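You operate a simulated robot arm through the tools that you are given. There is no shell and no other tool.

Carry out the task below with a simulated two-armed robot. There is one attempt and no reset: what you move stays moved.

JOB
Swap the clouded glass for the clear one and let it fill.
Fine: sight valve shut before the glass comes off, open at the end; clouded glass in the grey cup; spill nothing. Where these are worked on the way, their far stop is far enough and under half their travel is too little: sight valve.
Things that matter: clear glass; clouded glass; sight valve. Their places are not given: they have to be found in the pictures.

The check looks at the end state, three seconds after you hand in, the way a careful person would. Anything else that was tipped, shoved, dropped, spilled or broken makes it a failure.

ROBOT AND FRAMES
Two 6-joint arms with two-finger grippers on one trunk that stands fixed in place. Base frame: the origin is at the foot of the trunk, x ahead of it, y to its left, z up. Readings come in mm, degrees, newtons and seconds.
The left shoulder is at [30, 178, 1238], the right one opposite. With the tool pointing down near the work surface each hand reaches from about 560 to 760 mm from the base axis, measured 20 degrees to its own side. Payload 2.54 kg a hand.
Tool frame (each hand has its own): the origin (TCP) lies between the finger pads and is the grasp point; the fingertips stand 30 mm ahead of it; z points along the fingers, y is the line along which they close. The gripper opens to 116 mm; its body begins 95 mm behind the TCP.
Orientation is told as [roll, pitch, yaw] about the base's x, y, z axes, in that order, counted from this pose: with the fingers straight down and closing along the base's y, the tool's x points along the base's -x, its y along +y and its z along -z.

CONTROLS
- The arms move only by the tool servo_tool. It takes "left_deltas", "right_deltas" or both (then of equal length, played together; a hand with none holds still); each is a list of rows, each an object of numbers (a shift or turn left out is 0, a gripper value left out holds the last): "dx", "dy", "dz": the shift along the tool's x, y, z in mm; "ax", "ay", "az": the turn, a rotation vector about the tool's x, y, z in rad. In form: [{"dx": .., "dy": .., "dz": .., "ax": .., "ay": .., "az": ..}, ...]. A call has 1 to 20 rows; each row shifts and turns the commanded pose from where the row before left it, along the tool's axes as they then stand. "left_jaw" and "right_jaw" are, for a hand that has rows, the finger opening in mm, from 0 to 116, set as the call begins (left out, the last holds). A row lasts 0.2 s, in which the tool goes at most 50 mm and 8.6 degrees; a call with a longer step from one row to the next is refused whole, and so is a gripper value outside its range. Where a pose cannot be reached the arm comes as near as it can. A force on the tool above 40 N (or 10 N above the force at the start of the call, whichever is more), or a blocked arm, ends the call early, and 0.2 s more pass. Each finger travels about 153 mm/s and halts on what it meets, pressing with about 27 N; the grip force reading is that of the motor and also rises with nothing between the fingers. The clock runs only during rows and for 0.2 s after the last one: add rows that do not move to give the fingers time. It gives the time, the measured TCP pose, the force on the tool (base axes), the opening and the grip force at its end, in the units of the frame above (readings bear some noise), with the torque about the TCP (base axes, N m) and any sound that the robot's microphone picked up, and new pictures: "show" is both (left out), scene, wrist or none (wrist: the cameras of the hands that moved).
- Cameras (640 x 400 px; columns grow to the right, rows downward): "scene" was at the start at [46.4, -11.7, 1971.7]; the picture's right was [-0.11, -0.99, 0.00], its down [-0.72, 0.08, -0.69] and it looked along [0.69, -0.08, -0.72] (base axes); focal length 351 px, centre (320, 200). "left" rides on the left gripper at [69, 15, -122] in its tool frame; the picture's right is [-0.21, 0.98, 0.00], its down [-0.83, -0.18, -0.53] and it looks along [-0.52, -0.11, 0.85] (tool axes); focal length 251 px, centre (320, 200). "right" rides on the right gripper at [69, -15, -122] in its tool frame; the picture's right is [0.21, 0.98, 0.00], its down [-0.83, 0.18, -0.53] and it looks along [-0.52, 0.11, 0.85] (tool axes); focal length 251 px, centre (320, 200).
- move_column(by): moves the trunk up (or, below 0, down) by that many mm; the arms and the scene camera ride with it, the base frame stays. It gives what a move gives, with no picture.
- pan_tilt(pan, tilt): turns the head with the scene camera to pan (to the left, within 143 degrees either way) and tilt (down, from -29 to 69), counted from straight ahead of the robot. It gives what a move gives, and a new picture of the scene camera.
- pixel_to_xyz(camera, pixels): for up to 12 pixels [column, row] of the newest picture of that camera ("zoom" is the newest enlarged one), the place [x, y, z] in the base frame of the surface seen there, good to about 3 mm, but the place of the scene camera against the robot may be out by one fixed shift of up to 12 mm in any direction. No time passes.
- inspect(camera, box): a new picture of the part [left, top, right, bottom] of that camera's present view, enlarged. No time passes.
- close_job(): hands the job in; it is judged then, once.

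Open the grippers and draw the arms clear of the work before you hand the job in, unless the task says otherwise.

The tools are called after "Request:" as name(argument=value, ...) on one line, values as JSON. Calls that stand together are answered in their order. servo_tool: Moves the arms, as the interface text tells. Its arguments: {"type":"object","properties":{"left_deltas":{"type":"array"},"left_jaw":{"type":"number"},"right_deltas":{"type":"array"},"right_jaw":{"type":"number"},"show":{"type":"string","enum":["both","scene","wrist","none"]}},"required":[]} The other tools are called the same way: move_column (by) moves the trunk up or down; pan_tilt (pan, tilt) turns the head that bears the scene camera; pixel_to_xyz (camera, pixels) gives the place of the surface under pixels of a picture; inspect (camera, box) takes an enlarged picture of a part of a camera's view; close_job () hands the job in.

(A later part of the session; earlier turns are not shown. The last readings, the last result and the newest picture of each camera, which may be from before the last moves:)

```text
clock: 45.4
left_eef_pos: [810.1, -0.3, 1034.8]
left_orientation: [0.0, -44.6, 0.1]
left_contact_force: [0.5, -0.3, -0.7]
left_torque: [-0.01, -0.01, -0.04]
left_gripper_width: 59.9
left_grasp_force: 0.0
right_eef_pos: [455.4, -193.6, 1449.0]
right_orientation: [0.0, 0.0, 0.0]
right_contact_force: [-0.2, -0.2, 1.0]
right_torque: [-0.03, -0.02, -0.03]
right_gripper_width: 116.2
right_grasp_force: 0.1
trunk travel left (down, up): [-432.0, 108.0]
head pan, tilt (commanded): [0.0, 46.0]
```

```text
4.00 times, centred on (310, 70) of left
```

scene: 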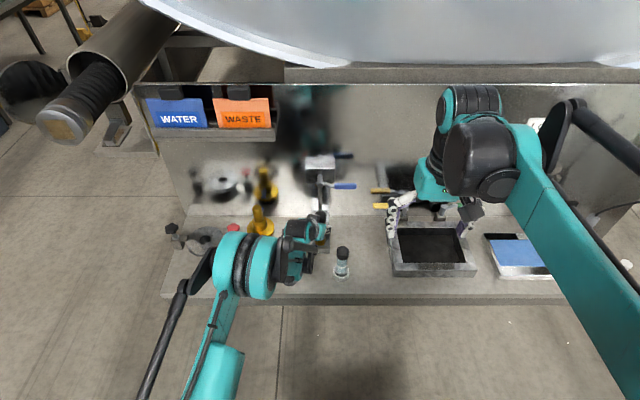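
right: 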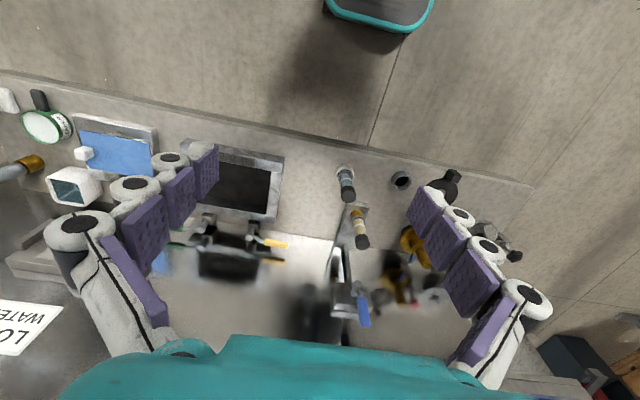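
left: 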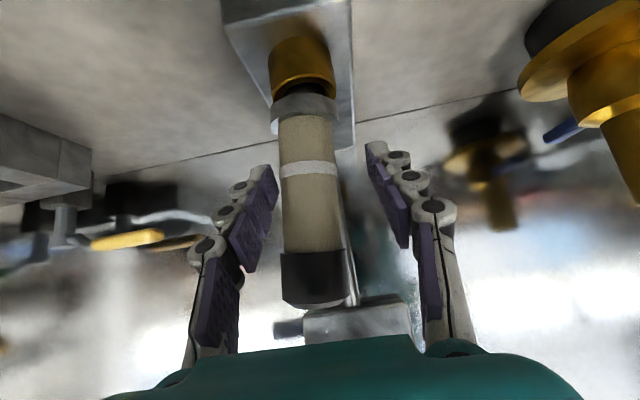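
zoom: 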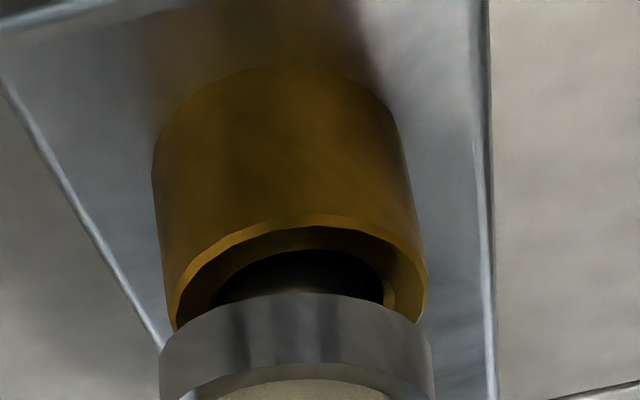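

The glass sits loose, leaning to -y (image left), with the tube at about col 312 versus TCP col 320. I shift -3 mm in y and close gently, then check forces.

Request:
servo_tool(left_deltas=[{"dy": -3}, {}], left_jaw=46, show="none")

Request:
servo_tool(left_deltas=[{}, {}, {}], left_jaw=20, show="wrist")

```text
clock: 46.0
left_eef_pos: [811.2, -2.0, 1035.7]
left_orientation: [0.0, -44.7, 0.2]
left_contact_force: [0.3, -0.3, 0.4]
left_torque: [0.02, 0.02, 0.0]
left_gripper_width: 46.0
left_grasp_force: 0.1
right_eef_pos: [456.5, -194.9, 1448.0]
right_orientation: [0.1, 0.1, -0.1]
right_contact_force: [0.1, -0.1, 0.1]
right_torque: [0.0, 0.01, 0.01]
right_gripper_width: 115.8
right_grasp_force: 0.0
trunk travel left (down, up): [-432.0, 108.0]
head pan, tilt (commanded): [0.0, 46.0]
```

```text
clock: 46.8
left_eef_pos: [811.1, -1.3, 1035.4]
left_orientation: [0.0, -44.8, 0.2]
left_contact_force: [-0.2, 4.6, 0.3]
left_torque: [0.54, -0.16, -0.05]
left_gripper_width: 36.5
left_grasp_force: 26.6
right_eef_pos: [456.7, -193.7, 1448.0]
right_orientation: [0.0, 0.0, 0.0]
right_contact_force: [0.0, 1.5, 0.0]
right_torque: [0.0, 0.01, 0.0]
right_gripper_width: 116.1
right_grasp_force: 0.1
trunk travel left (down, up): [-432.0, 108.0]
head pan, tilt (commanded): [0.0, 46.0]
```

left: 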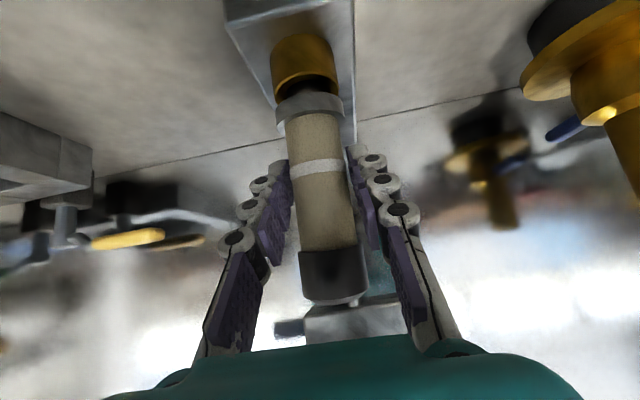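

Gripped and straightened (width 36.5). I lift 5 mm and read the force.

Request:
servo_tool(left_deltas=[{"dx": -1.75, "dz": -1.75}, {"dx": -1.75, "dz": -1.75}, {}], left_jaw=20, show="wrist")

Request:
inspect(camera="left", box=[260, 20, 360, 120])

```text
clock: 47.6
left_eef_pos: [811.8, -1.6, 1038.0]
left_orientation: [0.0, -44.4, 0.2]
left_contact_force: [-5.4, 10.9, -21.4]
left_torque: [0.82, 0.2, 0.07]
left_gripper_width: 36.2
left_grasp_force: 27.3
right_eef_pos: [458.7, -193.3, 1447.8]
right_orientation: [-0.1, 0.1, 0.0]
right_contact_force: [0.5, 0.1, -0.2]
right_torque: [-0.03, -0.02, -0.02]
right_gripper_width: 116.1
right_grasp_force: 0.0
trunk travel left (down, up): [-432.0, 108.0]
head pan, tilt (commanded): [0.0, 46.0]
```

left: 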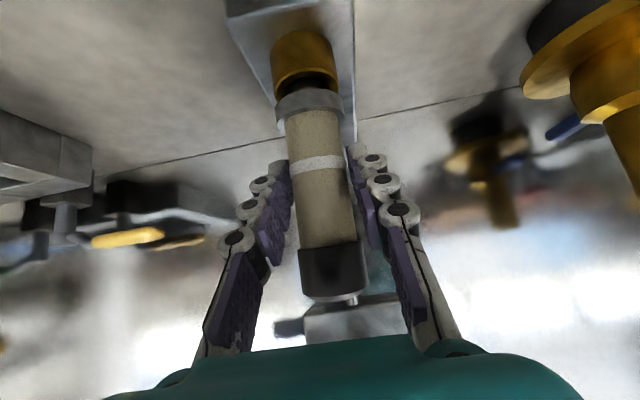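

```text
4.00 times, centred on (310, 70) of left
```

zoom: 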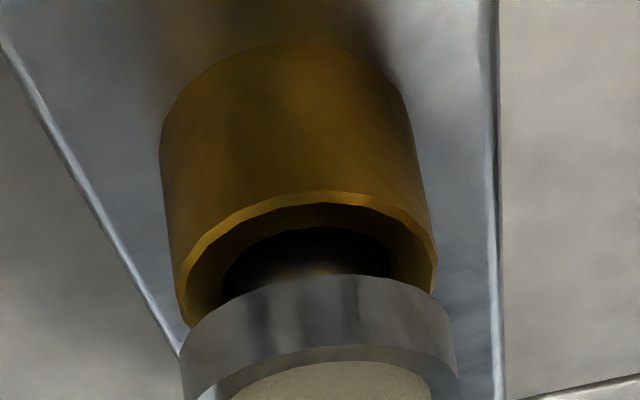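

Force is -21 N again, but the gap is much larger now. I measure how much the glass has risen: cap top was 1092, collar 988.

Request:
pixel_to_xyz(camera="left", pixels=[[306, 75], [308, 95], [310, 102], [315, 140], [318, 165], [325, 235], [330, 250], [330, 290], [330, 296], [305, 88]])

Request:
inspect(camera="left", box=[280, 60, 340, 110])

```text
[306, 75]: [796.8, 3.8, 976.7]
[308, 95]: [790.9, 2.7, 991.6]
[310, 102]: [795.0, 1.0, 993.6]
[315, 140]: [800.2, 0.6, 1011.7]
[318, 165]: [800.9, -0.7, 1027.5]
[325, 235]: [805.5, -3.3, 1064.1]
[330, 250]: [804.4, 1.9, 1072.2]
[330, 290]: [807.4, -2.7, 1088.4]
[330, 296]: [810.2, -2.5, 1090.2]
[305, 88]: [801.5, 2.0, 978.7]
```

```text
8.00 times, centred on (310, 85) of left
```

zoom: 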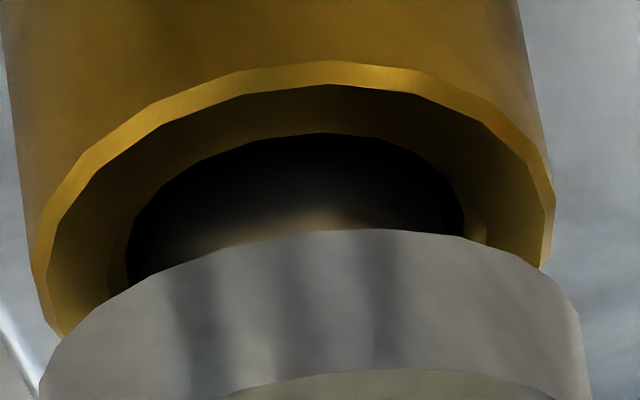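

The glass leans about 8° backward (+x), so the pull is probably jammed by tilt. I ease down 3 mm and draw the hand 8 mm toward the robot to bring it upright.

Request:
servo_tool(left_deltas=[{"dx": 2.1, "dz": 2.1}, {"dx": 1.4, "dz": -1.4}, {"dx": 1.4, "dz": -1.4}, {"dx": 1.4, "dz": -1.4}, {"dx": 1.4, "dz": -1.4}, {}], left_jaw=20, show="wrist")

Request:
pixel_to_xyz(camera="left", pixels=[[308, 95], [315, 140], [318, 165], [325, 235], [330, 260], [330, 290]])

```text
clock: 49.0
left_eef_pos: [803.0, -1.9, 1035.9]
left_orientation: [-0.1, -44.8, 0.3]
left_contact_force: [11.9, 13.6, 11.1]
left_torque: [1.02, -1.04, 0.05]
left_gripper_width: 37.0
left_grasp_force: 26.4
right_eef_pos: [456.0, -192.0, 1448.0]
right_orientation: [0.0, 0.0, 0.0]
right_contact_force: [0.1, -0.1, -0.6]
right_torque: [-0.02, 0.01, -0.03]
right_gripper_width: 116.0
right_grasp_force: 0.0
trunk travel left (down, up): [-432.0, 108.0]
head pan, tilt (commanded): [0.0, 46.0]
```

left: 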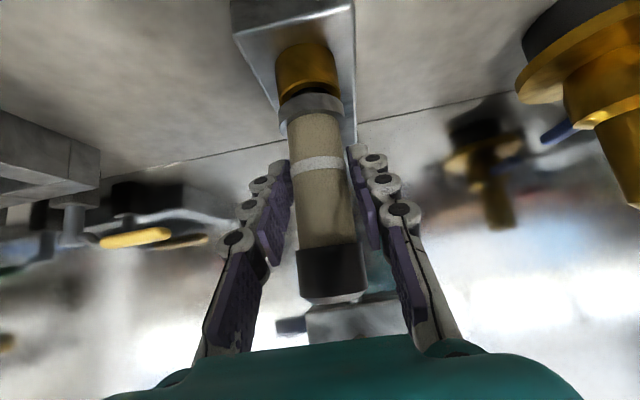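

```text
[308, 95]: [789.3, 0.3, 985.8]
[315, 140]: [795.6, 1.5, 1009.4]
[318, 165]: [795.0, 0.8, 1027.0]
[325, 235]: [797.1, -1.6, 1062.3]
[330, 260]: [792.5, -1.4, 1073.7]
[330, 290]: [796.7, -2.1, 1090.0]
```

The glass is upright again (front x≈795 all along). I relax the side forces, then twist further counter-clockwise from here.

Request:
servo_tool(left_deltas=[{"dx": -1.4, "dy": 1.3}, {"dx": -1.4, "dy": 1.3}, {}], left_jaw=20, show="none")

Request:
servo_tool(left_deltas=[{"ax": -0.0703, "az": -0.0711}, {"ax": -0.0703, "az": -0.0711}, {"ax": -0.0703, "az": -0.0711}, {}], left_jaw=20, show="wrist")

Request:
inspect(camera="left", box=[260, 40, 360, 140])

```text
clock: 49.8
left_eef_pos: [803.8, -1.6, 1037.5]
left_orientation: [0.0, -44.5, 0.2]
left_contact_force: [-6.0, 4.4, -8.5]
left_torque: [0.38, 0.59, 0.04]
left_gripper_width: 36.1
left_grasp_force: 26.8
right_eef_pos: [454.9, -194.0, 1447.7]
right_orientation: [0.0, 0.0, -0.1]
right_contact_force: [-0.5, -0.3, 0.1]
right_torque: [0.01, 0.04, 0.0]
right_gripper_width: 116.3
right_grasp_force: 0.0
trunk travel left (down, up): [-432.0, 108.0]
head pan, tilt (commanded): [0.0, 46.0]
```

```text
clock: 50.8
left_eef_pos: [804.9, -0.7, 1038.6]
left_orientation: [-0.1, -44.7, 17.3]
left_contact_force: [0.3, 0.8, -1.5]
left_torque: [0.0, 0.0, 0.02]
left_gripper_width: 36.1
left_grasp_force: 27.4
right_eef_pos: [456.5, -195.1, 1448.7]
right_orientation: [0.0, 0.0, 0.0]
right_contact_force: [0.7, 0.4, 0.1]
right_torque: [-0.01, 0.02, -0.03]
right_gripper_width: 116.1
right_grasp_force: 0.0
trunk travel left (down, up): [-432.0, 108.0]
head pan, tilt (commanded): [0.0, 46.0]
```

left: 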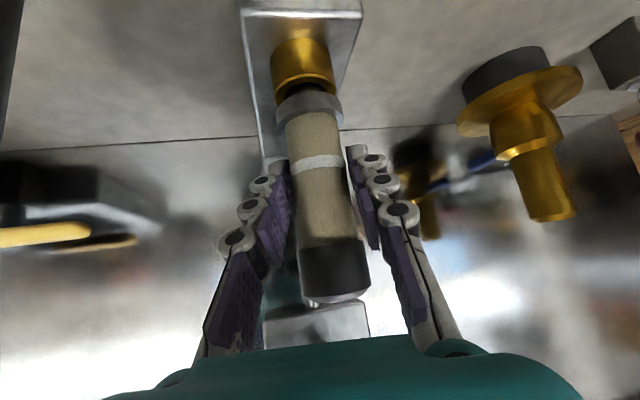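

```text
4.00 times, centred on (310, 90) of left
```

zoom: 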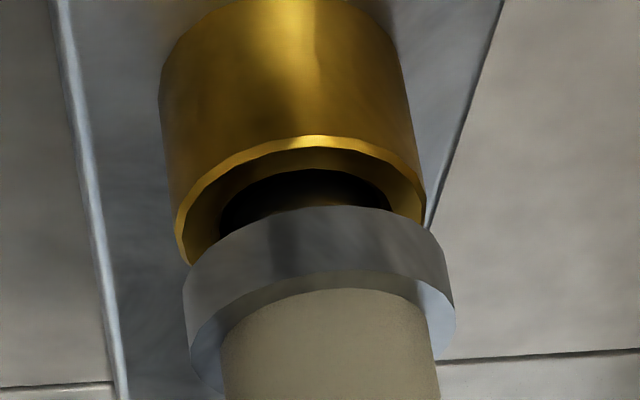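

After this twist all forces dropped to about zero (only ~1.5 N weight), so it seems freed. I lift 6 mm and check.

Request:
servo_tool(left_deltas=[{"dx": -2.1, "dz": -2.1}, {"dx": -2.1, "dz": -2.1}, {}], left_jaw=20, show="wrist")

Request:
inspect(camera="left", box=[260, 40, 360, 140])

```text
clock: 51.6
left_eef_pos: [803.9, -2.3, 1044.2]
left_orientation: [0.0, -44.7, 17.3]
left_contact_force: [0.4, -0.6, -1.9]
left_torque: [-0.03, 0.0, 0.02]
left_gripper_width: 35.9
left_grasp_force: 27.3
right_eef_pos: [456.1, -194.9, 1449.2]
right_orientation: [0.0, 0.0, 0.0]
right_contact_force: [0.5, 0.2, 0.4]
right_torque: [0.04, -0.03, -0.02]
right_gripper_width: 116.1
right_grasp_force: 0.0
trunk travel left (down, up): [-432.0, 108.0]
head pan, tilt (commanded): [0.0, 46.0]
```

left: 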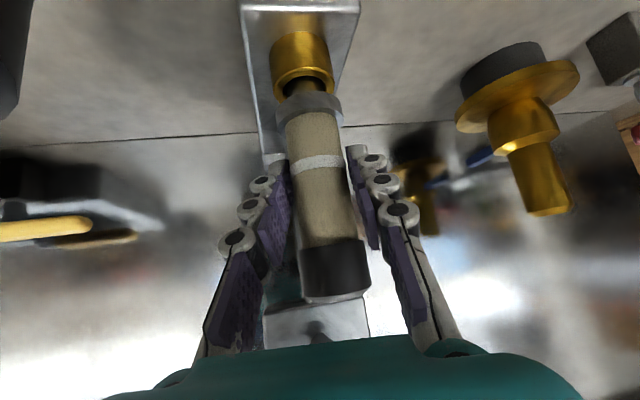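

```text
4.00 times, centred on (310, 90) of left
```

zoom: 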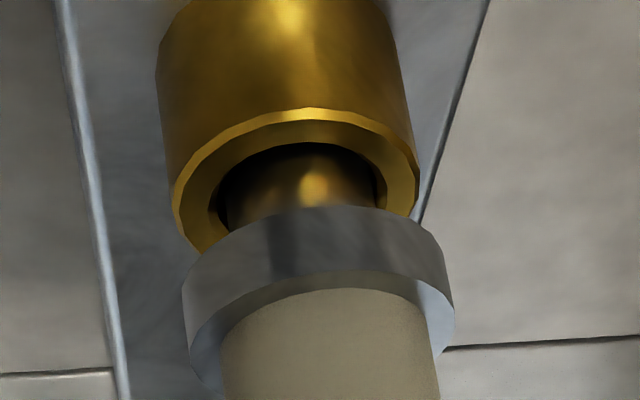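

The brass spigot of the glass is visible and lifting freely. I raise it another 50 mm straight up.

Request:
servo_tool(left_deltas=[{"dx": -7, "dz": -7.1}, {"dx": -7, "dz": -7.1}, {"dx": -7, "dz": -7.1}, {"dx": -7, "dz": -7.1}, {"dx": -7, "dz": -7.1}, {}], left_jaw=20)

Request:
inspect(camera="left", box=[240, 0, 400, 330])

Request:
inspect(camera="scene", box=[270, 190, 370, 300])

```text
clock: 53.0
left_eef_pos: [804.8, -0.6, 1094.8]
left_orientation: [0.0, -44.7, 17.3]
left_contact_force: [-0.6, -0.6, -1.4]
left_torque: [-0.01, 0.02, -0.01]
left_gripper_width: 35.8
left_grasp_force: 27.6
right_eef_pos: [456.5, -194.4, 1448.5]
right_orientation: [-0.1, 0.0, 0.0]
right_contact_force: [1.4, -0.2, 0.1]
right_torque: [-0.02, -0.02, 0.01]
right_gripper_width: 116.0
right_grasp_force: 0.1
trunk travel left (down, up): [-432.0, 108.0]
head pan, tilt (commanded): [0.0, 46.0]
```

scene: 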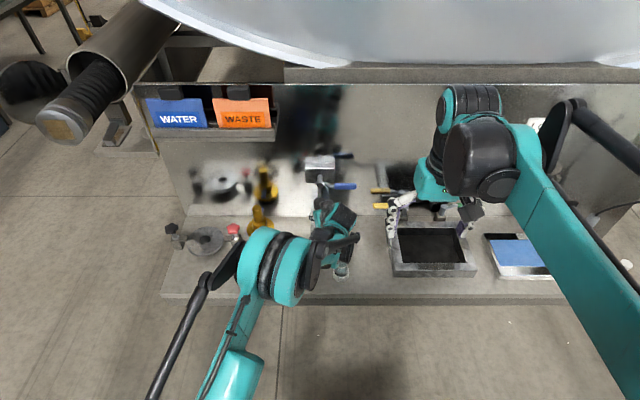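
left: 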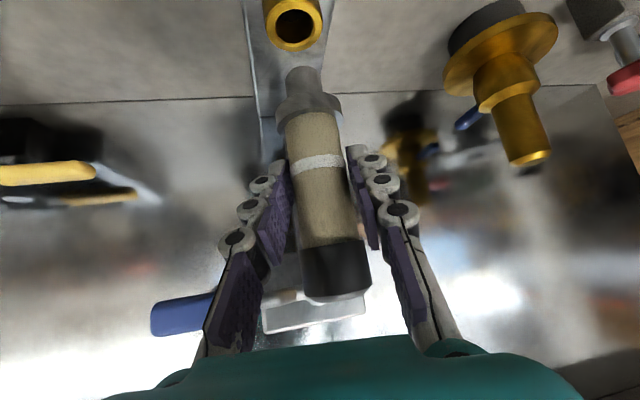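

```text
1.21 times, centred on (320, 165) of left
```

zoom: 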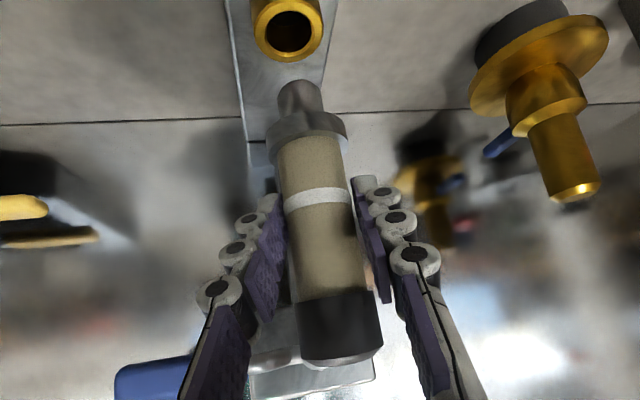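

```text
3.64 times, centred on (320, 245) of scene
```

zoom: 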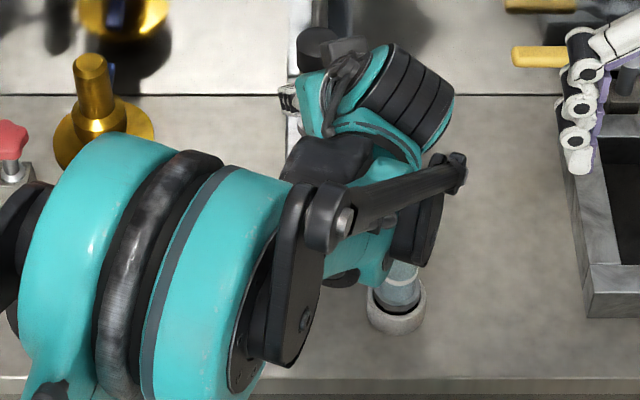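

The glass is out: spigot, collar, tube and cap visible. I measure its tilt and lower end for the placing.

Request:
pixel_to_xyz(camera="left", pixels=[[302, 72], [303, 85], [308, 107], [313, 130], [318, 160], [324, 200], [330, 230], [335, 265], [335, 290], [294, 22], [294, 5], [294, 45]])

Request:
inspect(camera="left", box=[250, 0, 350, 120])

```text
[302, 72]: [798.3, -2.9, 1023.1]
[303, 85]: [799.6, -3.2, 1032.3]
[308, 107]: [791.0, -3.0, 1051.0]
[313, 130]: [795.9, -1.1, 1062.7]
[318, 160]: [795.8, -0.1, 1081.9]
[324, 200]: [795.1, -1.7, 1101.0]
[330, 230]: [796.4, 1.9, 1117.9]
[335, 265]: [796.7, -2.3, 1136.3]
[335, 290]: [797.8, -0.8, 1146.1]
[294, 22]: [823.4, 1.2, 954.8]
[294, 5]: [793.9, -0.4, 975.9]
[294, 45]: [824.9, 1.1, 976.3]
```

```text
3.33 times, centred on (300, 60) of left
```

zoom: 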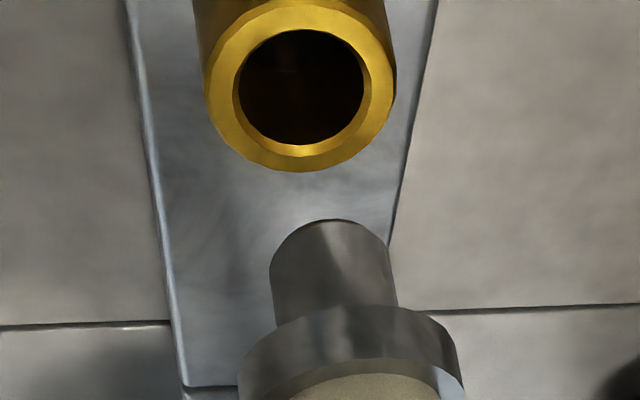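

Spigot radius is about 11 mm, bore about 15 mm, rim z≈976. I now turn the hand back to yaw 0 and carry the glass over toward the grey cup's side, keeping it upright and slow.

Request:
servo_tool(left_deltas=[{"ax": 0.0531, "az": 0.0537}, {"ax": 0.0531, "az": 0.0537}, {"ax": 0.0531, "az": 0.0537}, {"ax": 0.0531, "az": 0.0537}, {"dx": 4, "dy": 12.5, "dz": -4}, {"dx": 4, "dy": 12.5, "dz": -4}, {"dx": 4, "dy": 12.5, "dz": -4}, {"dx": 4, "dy": 12.5, "dz": -4}, {"dx": 4, "dy": 12.5, "dz": -4}, {"dx": 4, "dy": 12.5, "dz": -4}, {"dx": 4, "dy": 12.5, "dz": -4}, {"dx": 4, "dy": 12.5, "dz": -4}, {}], left_jaw=20)

Request:
inspect(camera="right", box=[350, 130, 470, 230])

Request:
inspect(camera="scene", box=[260, 230, 340, 310])

```text
clock: 55.8
left_eef_pos: [761.0, 97.7, 1095.0]
left_orientation: [0.0, -44.7, 0.0]
left_contact_force: [-0.6, -1.1, -1.8]
left_torque: [-0.01, 0.01, 0.0]
left_gripper_width: 35.8
left_grasp_force: 26.6
right_eef_pos: [455.3, -194.7, 1449.1]
right_orientation: [0.1, 0.0, 0.0]
right_contact_force: [-0.6, -0.5, 0.0]
right_torque: [0.0, -0.02, -0.02]
right_gripper_width: 116.1
right_grasp_force: 0.0
trunk travel left (down, up): [-432.0, 108.0]
head pan, tilt (commanded): [0.0, 46.0]
```

scene: 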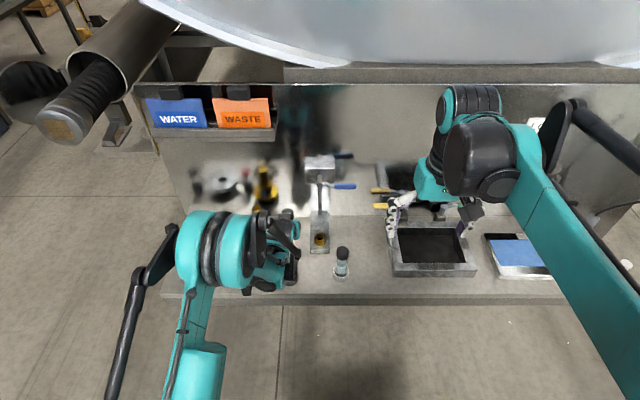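
left: 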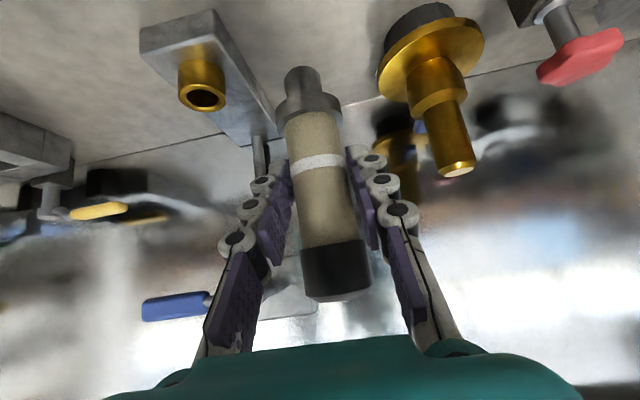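

```text
4.00 times, centred on (410, 180) of right
```

zoom: 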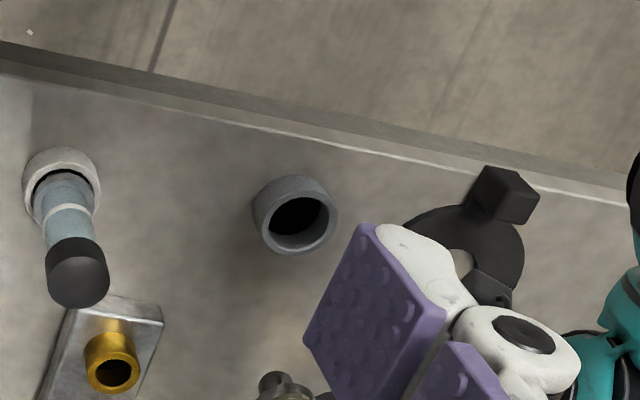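

```text
5.00 times, centred on (300, 270) of scene
```

zoom: 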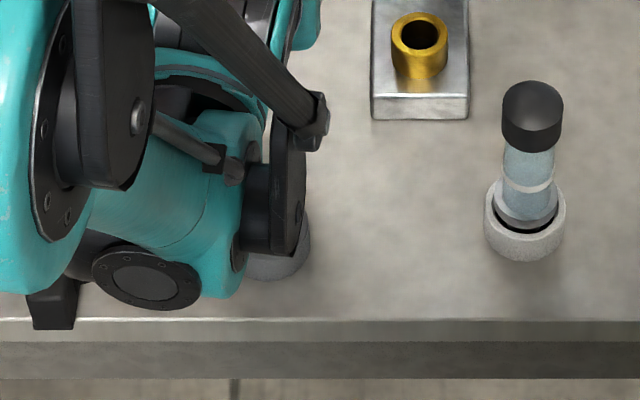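

The right camera sees the grey cup at (407,190), unobstructed. I measure its rim, floor and the clear-glass holder in an enlarged picture from that camera.

Request:
inspect(camera="right", box=[380, 160, 440, 205])

Request:
pixel_to_xyz(camera="zoom", pixels=[[290, 290], [330, 220], [290, 370], [190, 290], [400, 270], [300, 365], [210, 310], [385, 240], [310, 270], [250, 200], [300, 180], [320, 250]])

```text
8.89 times, centred on (410, 182) of right
```

zoom: 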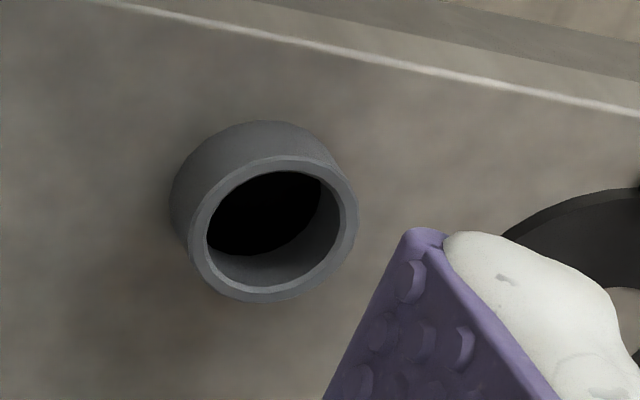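

```text
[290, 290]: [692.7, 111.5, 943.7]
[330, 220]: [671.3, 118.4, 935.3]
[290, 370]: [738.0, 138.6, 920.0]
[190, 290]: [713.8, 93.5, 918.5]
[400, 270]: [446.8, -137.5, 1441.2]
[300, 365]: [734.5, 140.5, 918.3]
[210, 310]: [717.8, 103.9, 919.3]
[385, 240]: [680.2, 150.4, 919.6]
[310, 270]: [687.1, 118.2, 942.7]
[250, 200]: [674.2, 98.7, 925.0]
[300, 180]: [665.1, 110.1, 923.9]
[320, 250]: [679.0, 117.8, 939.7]
```

I sample the rim ring itself at four sides to get the cup centre.

Request:
pixel_to_xyz(camera="zoom", pixels=[[197, 240], [349, 212], [268, 164], [271, 294], [215, 280], [335, 260], [212, 190], [325, 170], [250, 235], [265, 190]])

```text
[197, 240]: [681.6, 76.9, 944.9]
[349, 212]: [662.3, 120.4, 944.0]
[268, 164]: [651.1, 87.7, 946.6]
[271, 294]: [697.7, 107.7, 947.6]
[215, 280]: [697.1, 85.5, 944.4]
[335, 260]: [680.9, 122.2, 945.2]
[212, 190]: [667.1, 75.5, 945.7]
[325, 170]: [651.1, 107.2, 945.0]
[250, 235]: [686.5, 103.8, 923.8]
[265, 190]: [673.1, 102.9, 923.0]
```

Cup centre is about (673.6, 98), rim z≈945, floor z≈923. I measure where the held glass sits relative to the TCP now.

Request:
pixel_to_xyz(camera="left", pixels=[[301, 72], [303, 88], [307, 104], [313, 130], [318, 160], [323, 200], [330, 228], [335, 262], [297, 235], [355, 225], [302, 270], [366, 258]])

Request:
inspect(camera="left", box=[250, 40, 390, 310])

```text
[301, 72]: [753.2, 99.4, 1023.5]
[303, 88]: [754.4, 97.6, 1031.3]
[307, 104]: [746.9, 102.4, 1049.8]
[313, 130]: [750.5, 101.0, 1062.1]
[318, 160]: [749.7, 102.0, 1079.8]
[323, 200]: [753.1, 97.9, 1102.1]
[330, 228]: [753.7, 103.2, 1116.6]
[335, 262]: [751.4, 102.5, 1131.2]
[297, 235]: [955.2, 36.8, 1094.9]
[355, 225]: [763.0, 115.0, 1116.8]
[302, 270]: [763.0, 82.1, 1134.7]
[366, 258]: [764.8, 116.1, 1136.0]
```

```text
1.48 times, centred on (320, 175) of left
```

zoom: 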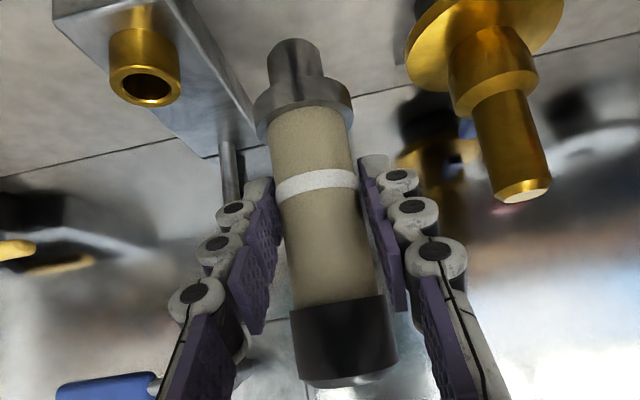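

The glass axis lies about 8 mm ahead of the TCP, leaning ~3°. I correct the lean with a small pitch, then carry it back over the cup at height.

Request:
servo_tool(left_deltas=[{"ay": -0.05}, {"dx": 8.1, "dz": -8.86}, {"dx": 8.1, "dz": -8.86}, {"dx": 8.1, "dz": -8.86}, {"dx": 8.1, "dz": -8.86}, {"dx": 8.1, "dz": -8.86}, {"dx": 8.1, "dz": -8.86}, {"dx": 8.1, "dz": -8.86}, {"dx": 8.1, "dz": -8.86}, {}], left_jaw=20)

Request:
inspect(camera="right", box=[360, 150, 460, 250])

```text
clock: 58.0
left_eef_pos: [671.4, 97.3, 1100.3]
left_orientation: [0.1, -47.4, 0.1]
left_contact_force: [0.2, -0.3, -1.2]
left_torque: [-0.01, 0.01, 0.0]
left_gripper_width: 35.7
left_grasp_force: 26.7
left hand out of reach, approached as far as the arm can: row 9
right_eef_pos: [456.7, -194.8, 1448.3]
right_orientation: [0.1, 0.0, 0.0]
right_contact_force: [-0.7, 0.0, 0.1]
right_torque: [-0.02, 0.0, -0.02]
right_gripper_width: 116.1
right_grasp_force: 0.3
trunk travel left (down, up): [-432.0, 108.0]
head pan, tilt (commanded): [0.0, 46.0]
```

scene: 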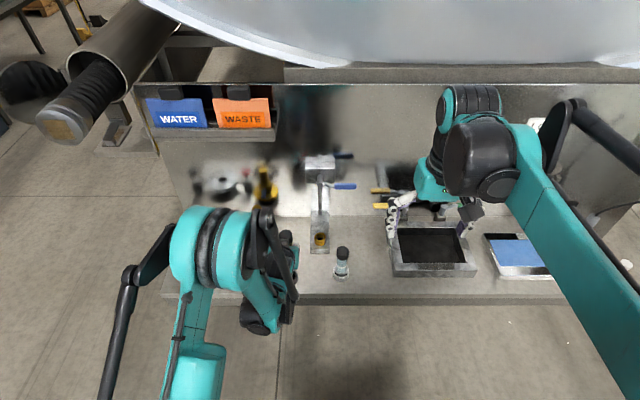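
left: 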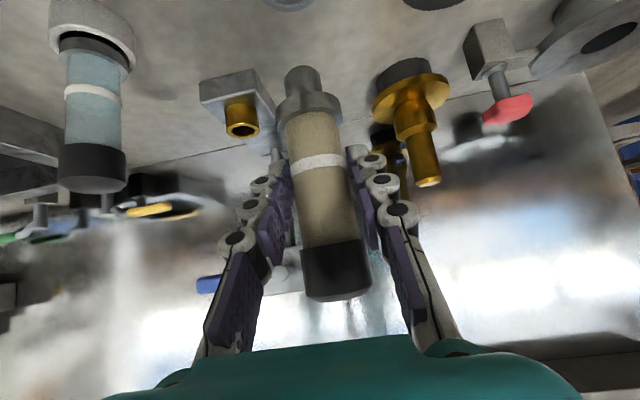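

```text
4.00 times, centred on (410, 200) of right
```

zoom: 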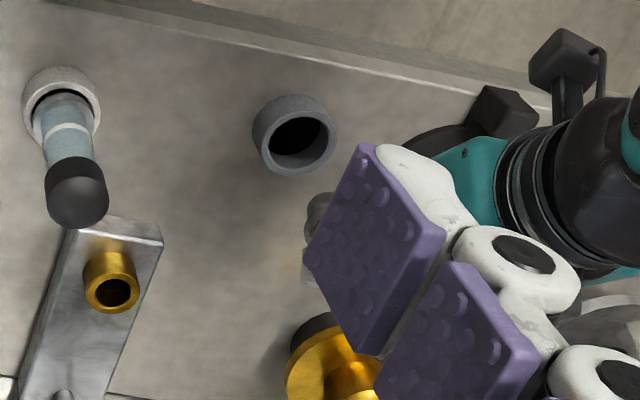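

The arm stopped at its inner limit, 6 mm short in x; lower down there is more room. I go down 60 mm and back 6 mm, with the glass bottom still ~20 mm above the rim.

Request:
servo_tool(left_deltas=[{"dx": 9.65, "dz": 7.24}, {"dx": 9.65, "dz": 7.24}, {"dx": 9.65, "dz": 7.24}, {"dx": 9.65, "dz": 7.24}, {"dx": 9.65, "dz": 7.24}, {}], left_jaw=20)

Request:
inspect(camera="right", box=[370, 150, 450, 230])

Request:
inspect(camera="left", box=[230, 0, 410, 310])

```text
clock: 59.4
left_eef_pos: [694.0, 92.4, 1059.2]
left_orientation: [0.2, -47.4, 0.0]
left_contact_force: [1.1, -0.7, -1.8]
left_torque: [-0.03, -0.02, -0.02]
left_gripper_width: 35.8
left_grasp_force: 26.8
left hand out of reach, approached as far as the arm can: row 1, 2, 3, 4, 5
right_eef_pos: [454.9, -194.6, 1449.0]
right_orientation: [0.0, 0.0, 0.0]
right_contact_force: [-0.9, 0.8, 0.2]
right_torque: [0.0, -0.03, 0.05]
right_gripper_width: 116.1
right_grasp_force: 0.1
trunk travel left (down, up): [-432.0, 108.0]
head pan, tilt (commanded): [0.0, 46.0]
```

scene: 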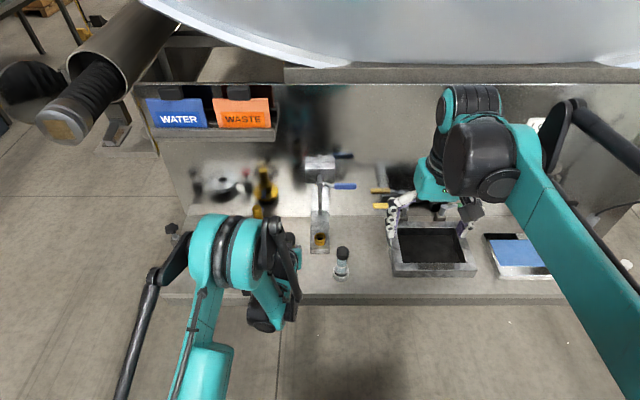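
left: 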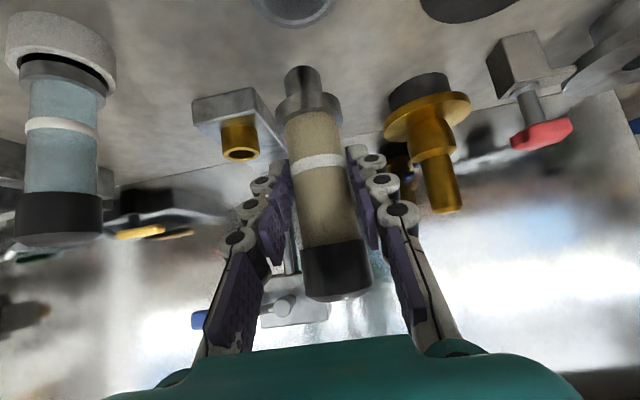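

```text
5.00 times, centred on (410, 190) of right
```

zoom: 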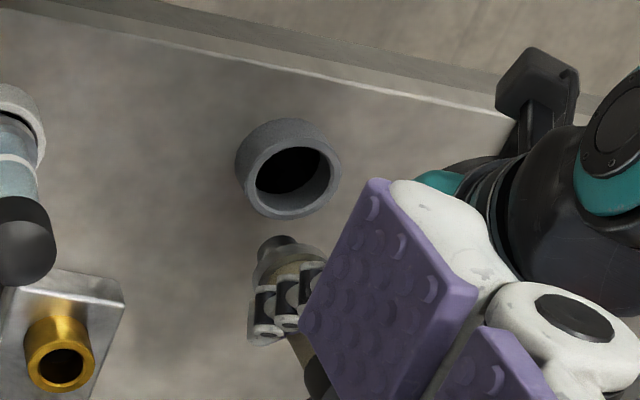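

```text
1.29 times, centred on (320, 155) of left
```

zoom: 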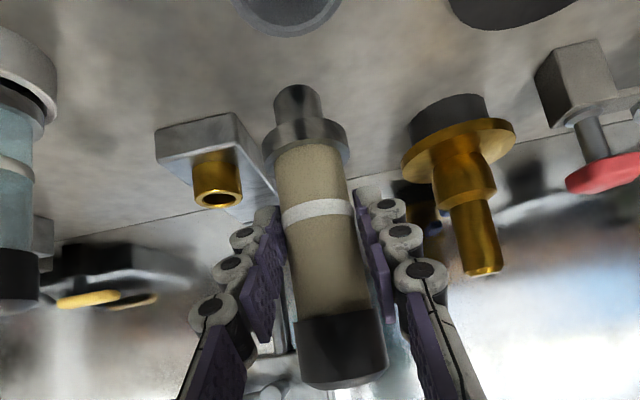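

Lower reach at this pitch pushes the hand outward, so the shoulder is too high. I raise the hand to z≈1214 over the cup and then let the trunk carry it straight down.

Request:
servo_tool(left_deltas=[{"dx": -19, "dz": -17.5}, {"dx": -19, "dz": -17.5}, {"dx": -19, "dz": -17.5}, {"dx": -19, "dz": -17.5}, {"dx": -19, "dz": -17.5}, {"dx": -19, "dz": -17.5}, {"dx": 9.8, "dy": 2.5, "dz": -10.6}, {"dx": 9.8, "dy": 2.5, "dz": -10.6}, {}], left_jaw=20)

```text
clock: 61.4
left_eef_pos: [666.4, 94.8, 1211.3]
left_orientation: [0.0, -47.6, 0.0]
left_contact_force: [-0.6, 0.0, -1.9]
left_torque: [0.01, 0.01, -0.02]
left_gripper_width: 35.6
left_grasp_force: 27.1
right_eef_pos: [455.7, -193.7, 1448.5]
right_orientation: [0.1, 0.1, -0.1]
right_contact_force: [0.9, -0.3, 0.2]
right_torque: [-0.01, -0.01, 0.0]
right_gripper_width: 116.0
right_grasp_force: 0.1
trunk travel left (down, up): [-432.0, 108.0]
head pan, tilt (commanded): [0.0, 46.0]
```

scene: 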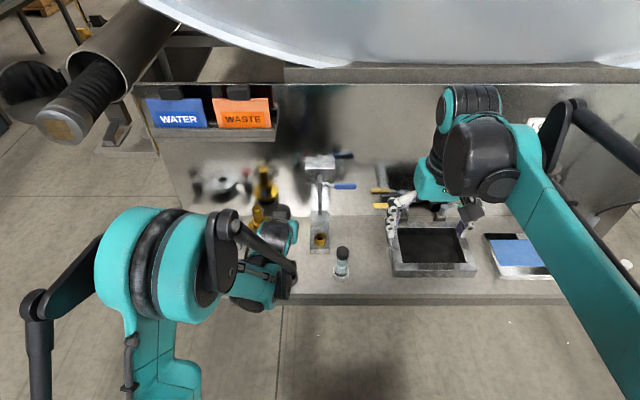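
left: 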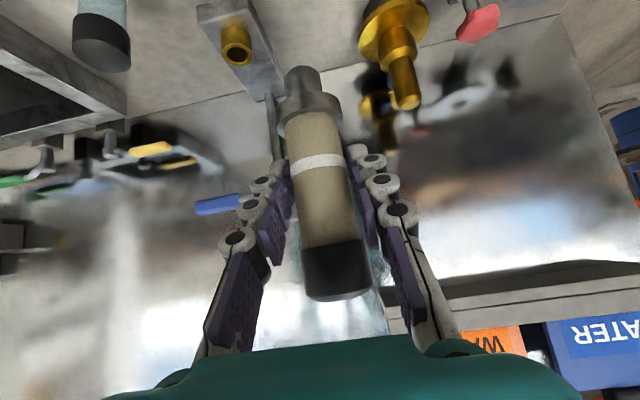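

The pose above the cup is reached at (666,95,1211). I measure the held glass's axis here and check the left elbow's height before lowering the trunk.

Request:
pixel_to_xyz(camera="left", pixels=[[301, 72], [304, 88], [308, 104], [313, 135], [323, 200], [330, 228], [335, 265], [304, 270], [366, 258]])

Request:
pixel_to_xyz(camera="scene", pixels=[[120, 260], [180, 270], [160, 370], [250, 300], [265, 250], [285, 285], [35, 300], [120, 380]])

```text
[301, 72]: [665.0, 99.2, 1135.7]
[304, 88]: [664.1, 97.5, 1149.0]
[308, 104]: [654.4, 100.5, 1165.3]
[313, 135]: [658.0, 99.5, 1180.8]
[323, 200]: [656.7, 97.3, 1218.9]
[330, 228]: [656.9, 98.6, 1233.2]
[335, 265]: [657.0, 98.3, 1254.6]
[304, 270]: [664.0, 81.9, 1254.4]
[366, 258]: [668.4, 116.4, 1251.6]
```

```text
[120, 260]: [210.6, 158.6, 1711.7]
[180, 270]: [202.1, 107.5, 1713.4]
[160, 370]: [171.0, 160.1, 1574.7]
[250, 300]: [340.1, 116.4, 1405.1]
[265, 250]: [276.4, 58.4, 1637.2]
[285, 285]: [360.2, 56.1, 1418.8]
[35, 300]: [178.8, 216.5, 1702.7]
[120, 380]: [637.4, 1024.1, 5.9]
```

Axis of the held glass is (674.7, 98) over cup centre (673.6, 98), upright; elbows are high (z≈1700). I lower the trunk 150 mm.

Request:
move_column(by=-150)

Request:
inspect(camera="right", box=[340, 100, 500, 240])

Request:
inspect(camera="left", box=[230, 0, 410, 310])

Request:
inspect(camera="scene", box=[200, 200, 400, 340])

```text
clock: 63.2
left_eef_pos: [666.1, 96.0, 1063.2]
left_orientation: [0.1, -47.6, 0.0]
left_contact_force: [0.0, -0.2, -2.8]
left_torque: [0.02, 0.01, -0.03]
left_gripper_width: 35.9
left_grasp_force: 26.7
right_eef_pos: [456.2, -194.7, 1298.7]
right_orientation: [0.1, 0.0, 0.1]
right_contact_force: [0.1, 0.2, -0.2]
right_torque: [-0.02, 0.02, -0.02]
right_gripper_width: 116.3
right_grasp_force: 0.1
trunk travel left (down, up): [-282.0, 258.0]
head pan, tilt (commanded): [0.0, 46.0]
```

```text
2.86 times, centred on (420, 170) of right
```

zoom: 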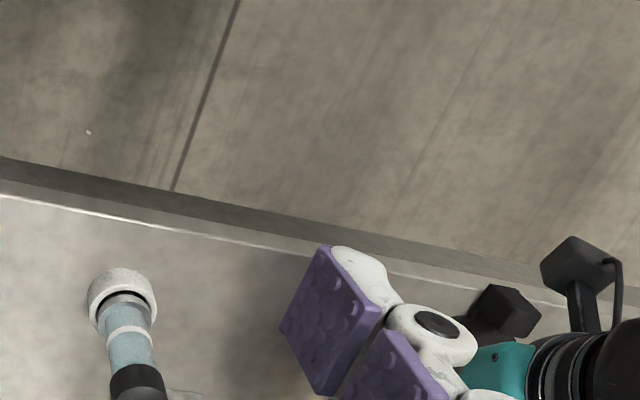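

```text
1.29 times, centred on (320, 155) of left
```

zoom: 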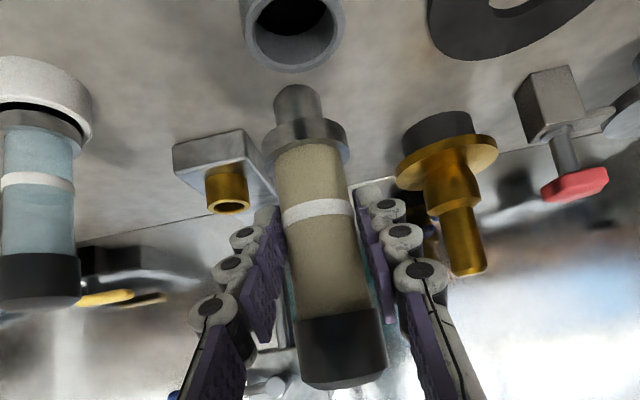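

```text
2.86 times, centred on (300, 270) of scene
```

zoom: 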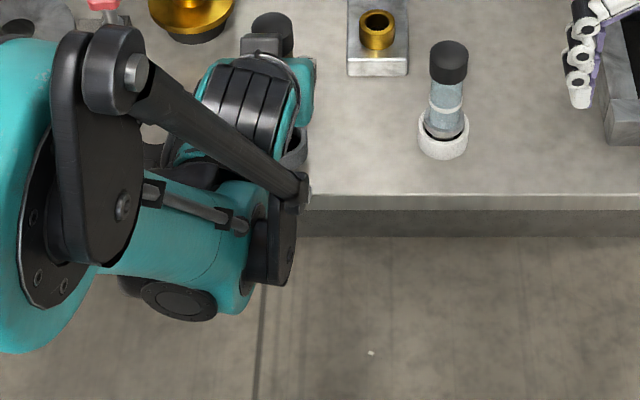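

The left camera now sees both the cup (top) and the spigot. I measure both in the same picture.

Request:
inspect(camera="left", box=[240, 0, 360, 110])

Request:
pixel_to_xyz(camera="zoom", pixels=[[215, 40], [375, 40], [295, 160], [295, 140], [250, 140], [345, 140], [225, 100], [370, 100], [300, 270], [300, 245], [270, 280], [335, 275]])

```text
3.64 times, centred on (300, 55) of left
```

zoom: 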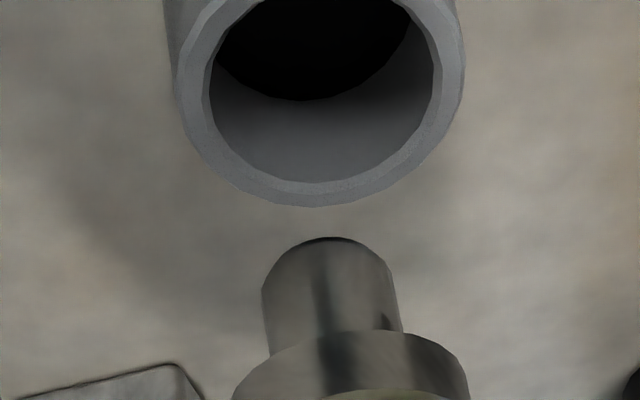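

```text
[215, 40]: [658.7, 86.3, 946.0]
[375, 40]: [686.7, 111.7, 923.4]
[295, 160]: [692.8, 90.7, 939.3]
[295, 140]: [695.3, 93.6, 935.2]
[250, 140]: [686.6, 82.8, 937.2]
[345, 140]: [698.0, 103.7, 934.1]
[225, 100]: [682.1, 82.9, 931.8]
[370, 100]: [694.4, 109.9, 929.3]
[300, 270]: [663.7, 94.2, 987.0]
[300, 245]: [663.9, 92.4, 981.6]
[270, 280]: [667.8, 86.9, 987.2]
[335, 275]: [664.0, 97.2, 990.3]
```

I sample the rim ring in this picture for the centre.

Request:
pixel_to_xyz(camera="zoom", pixels=[[192, 70], [450, 60], [308, 194], [225, 155], [415, 150], [195, 40], [445, 30], [325, 260], [262, 290], [390, 285], [330, 245]])

```text
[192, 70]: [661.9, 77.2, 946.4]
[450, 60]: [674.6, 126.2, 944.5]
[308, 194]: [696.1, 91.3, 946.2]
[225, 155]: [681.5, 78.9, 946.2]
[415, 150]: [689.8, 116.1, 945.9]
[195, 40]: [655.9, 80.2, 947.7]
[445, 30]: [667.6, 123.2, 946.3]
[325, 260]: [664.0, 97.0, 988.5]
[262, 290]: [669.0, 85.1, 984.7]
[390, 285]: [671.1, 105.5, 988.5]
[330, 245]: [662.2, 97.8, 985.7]
```

Cup centre reads (672.5,100), spigot centre (674.3,95.5). I shift +4 mm in y and then lower the trunk further.

Request:
servo_tool(left_deltas=[{"dy": 4}, {}], left_jaw=20, show="none")

Request:
move_column(by=-45)

Request:
inspect(camera="left", box=[240, 0, 400, 310])

```text
clock: 63.8
left_eef_pos: [666.2, 98.9, 1061.2]
left_orientation: [0.1, -47.6, -0.1]
left_contact_force: [-0.3, 1.2, -3.0]
left_torque: [0.0, 0.0, -0.02]
left_gripper_width: 35.6
left_grasp_force: 27.4
right_eef_pos: [455.6, -193.9, 1298.0]
right_orientation: [0.0, 0.0, 0.0]
right_contact_force: [0.1, 0.6, -0.3]
right_torque: [0.0, -0.03, 0.0]
right_gripper_width: 116.1
right_grasp_force: 0.0
trunk travel left (down, up): [-282.0, 258.0]
head pan, tilt (commanded): [0.0, 46.0]
```

```text
clock: 64.7
left_eef_pos: [665.3, 99.1, 1016.8]
left_orientation: [0.0, -47.6, 0.0]
left_contact_force: [0.4, 0.0, -2.0]
left_torque: [0.01, -0.01, -0.01]
left_gripper_width: 35.4
left_grasp_force: 26.9
right_eef_pos: [455.9, -193.7, 1254.6]
right_orientation: [0.0, 0.0, 0.0]
right_contact_force: [0.1, 0.2, -0.1]
right_torque: [-0.03, 0.03, -0.03]
right_gripper_width: 116.1
right_grasp_force: 0.1
trunk travel left (down, up): [-237.0, 303.0]
head pan, tilt (commanded): [0.0, 46.0]
```

```text
1.29 times, centred on (320, 155) of left
```

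zoom: 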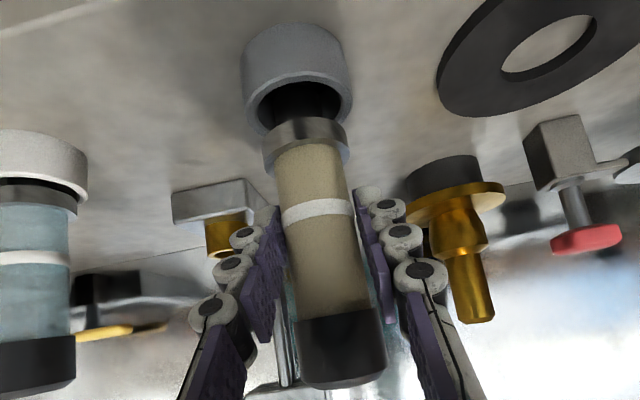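

The spigot end has entered the cup at zoom (300,100). I lower 12 mm more, then feel for contact.

Request:
move_column(by=-12)

Request:
inspect(camera="left", box=[250, 0, 370, 130])

```text
clock: 65.3
left_eef_pos: [665.7, 101.2, 1003.6]
left_orientation: [0.0, -47.6, 0.0]
left_contact_force: [-0.3, 0.3, -2.0]
left_torque: [0.01, -0.01, 0.02]
left_gripper_width: 35.4
left_grasp_force: 26.8
right_eef_pos: [456.8, -192.7, 1241.2]
right_orientation: [0.0, 0.0, 0.0]
right_contact_force: [0.2, 0.0, 0.1]
right_torque: [0.01, -0.04, 0.0]
right_gripper_width: 116.1
right_grasp_force: 0.0
trunk travel left (down, up): [-225.0, 315.0]
head pan, tilt (commanded): [0.0, 46.0]
```

```text
3.08 times, centred on (310, 65) of left
```

zoom: 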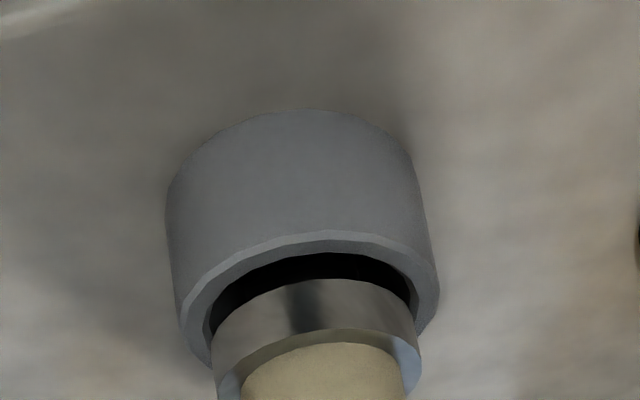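

The collar is just above the rim, roughly centred. I lower in 3 mm steps and watch the force.

Request:
move_column(by=-3)

Request:
move_column(by=-2)

Request:
inspect(camera="left", box=[250, 0, 370, 130])

```text
clock: 65.8
left_eef_pos: [665.3, 100.9, 1004.0]
left_orientation: [0.2, -48.0, 0.0]
left_contact_force: [5.8, 1.4, 21.0]
left_torque: [0.23, -0.42, -0.03]
left_gripper_width: 35.6
left_grasp_force: 26.9
right_eef_pos: [455.5, -193.7, 1239.8]
right_orientation: [-0.1, -0.2, 0.0]
right_contact_force: [-0.1, 0.1, -0.6]
right_torque: [0.02, 0.01, 0.0]
right_gripper_width: 115.8
right_grasp_force: 0.1
trunk travel left (down, up): [-222.0, 318.0]
head pan, tilt (commanded): [0.0, 46.0]
```

```text
clock: 66.3
left_eef_pos: [664.7, 99.3, 1000.1]
left_orientation: [0.1, -47.8, -0.1]
left_contact_force: [4.6, 1.3, 21.8]
left_torque: [0.16, -0.39, 0.03]
left_gripper_width: 35.4
left_grasp_force: 26.9
right_eef_pos: [454.7, -194.7, 1236.6]
right_orientation: [0.0, -0.1, 0.0]
right_contact_force: [1.0, 0.6, 0.9]
right_torque: [-0.01, 0.01, -0.01]
right_gripper_width: 115.9
right_grasp_force: 0.2
trunk travel left (down, up): [-220.0, 320.0]
head pan, tilt (commanded): [0.0, 46.0]
```

```text
3.08 times, centred on (310, 65) of left
```

zoom: 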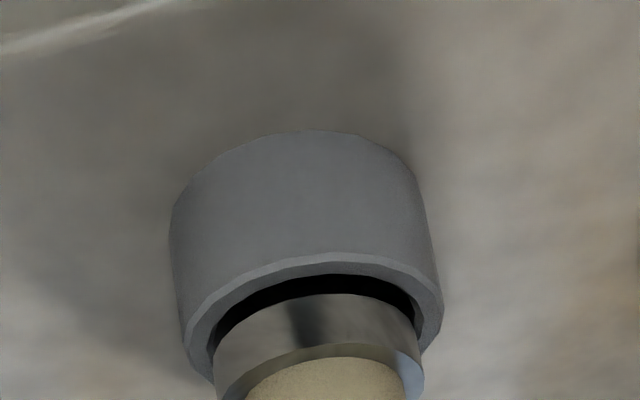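

The glass has bottomed (+21 N). I ease up 2 mm to take off the load and open the jaws.

Request:
servo_tool(left_deltas=[{"dx": -2.2, "dz": -2.0}, {}], left_jaw=20, show="none")

Request:
servo_tool(left_deltas=[{}, {}, {}], left_jaw=44, show="wrist")

```text
clock: 66.9
left_eef_pos: [666.4, 100.4, 1000.7]
left_orientation: [-0.1, -47.4, 0.0]
left_contact_force: [-0.4, 0.6, -0.9]
left_torque: [-0.01, 0.0, -0.03]
left_gripper_width: 35.3
left_grasp_force: 26.9
right_eef_pos: [456.1, -195.6, 1234.3]
right_orientation: [0.0, 0.0, -0.1]
right_contact_force: [0.1, -0.2, -0.7]
right_torque: [0.04, 0.01, -0.01]
right_gripper_width: 115.9
right_grasp_force: 0.0
trunk travel left (down, up): [-220.0, 320.0]
head pan, tilt (commanded): [0.0, 46.0]
```

```text
clock: 67.7
left_eef_pos: [665.5, 100.5, 1001.6]
left_orientation: [0.1, -47.6, 0.1]
left_contact_force: [-0.4, 0.2, -0.3]
left_torque: [0.03, 0.0, 0.0]
left_gripper_width: 44.2
left_grasp_force: 0.0
right_eef_pos: [455.7, -194.1, 1236.6]
right_orientation: [0.0, 0.0, 0.0]
right_contact_force: [0.1, -0.1, 0.9]
right_torque: [0.01, -0.02, 0.04]
right_gripper_width: 116.0
right_grasp_force: 0.1
trunk travel left (down, up): [-220.0, 320.0]
head pan, tilt (commanded): [0.0, 46.0]
```

left: 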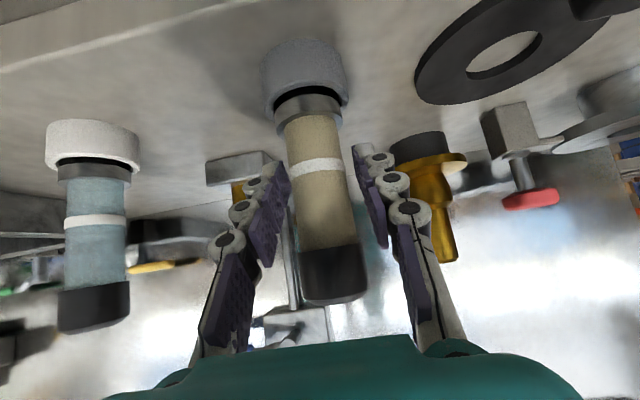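

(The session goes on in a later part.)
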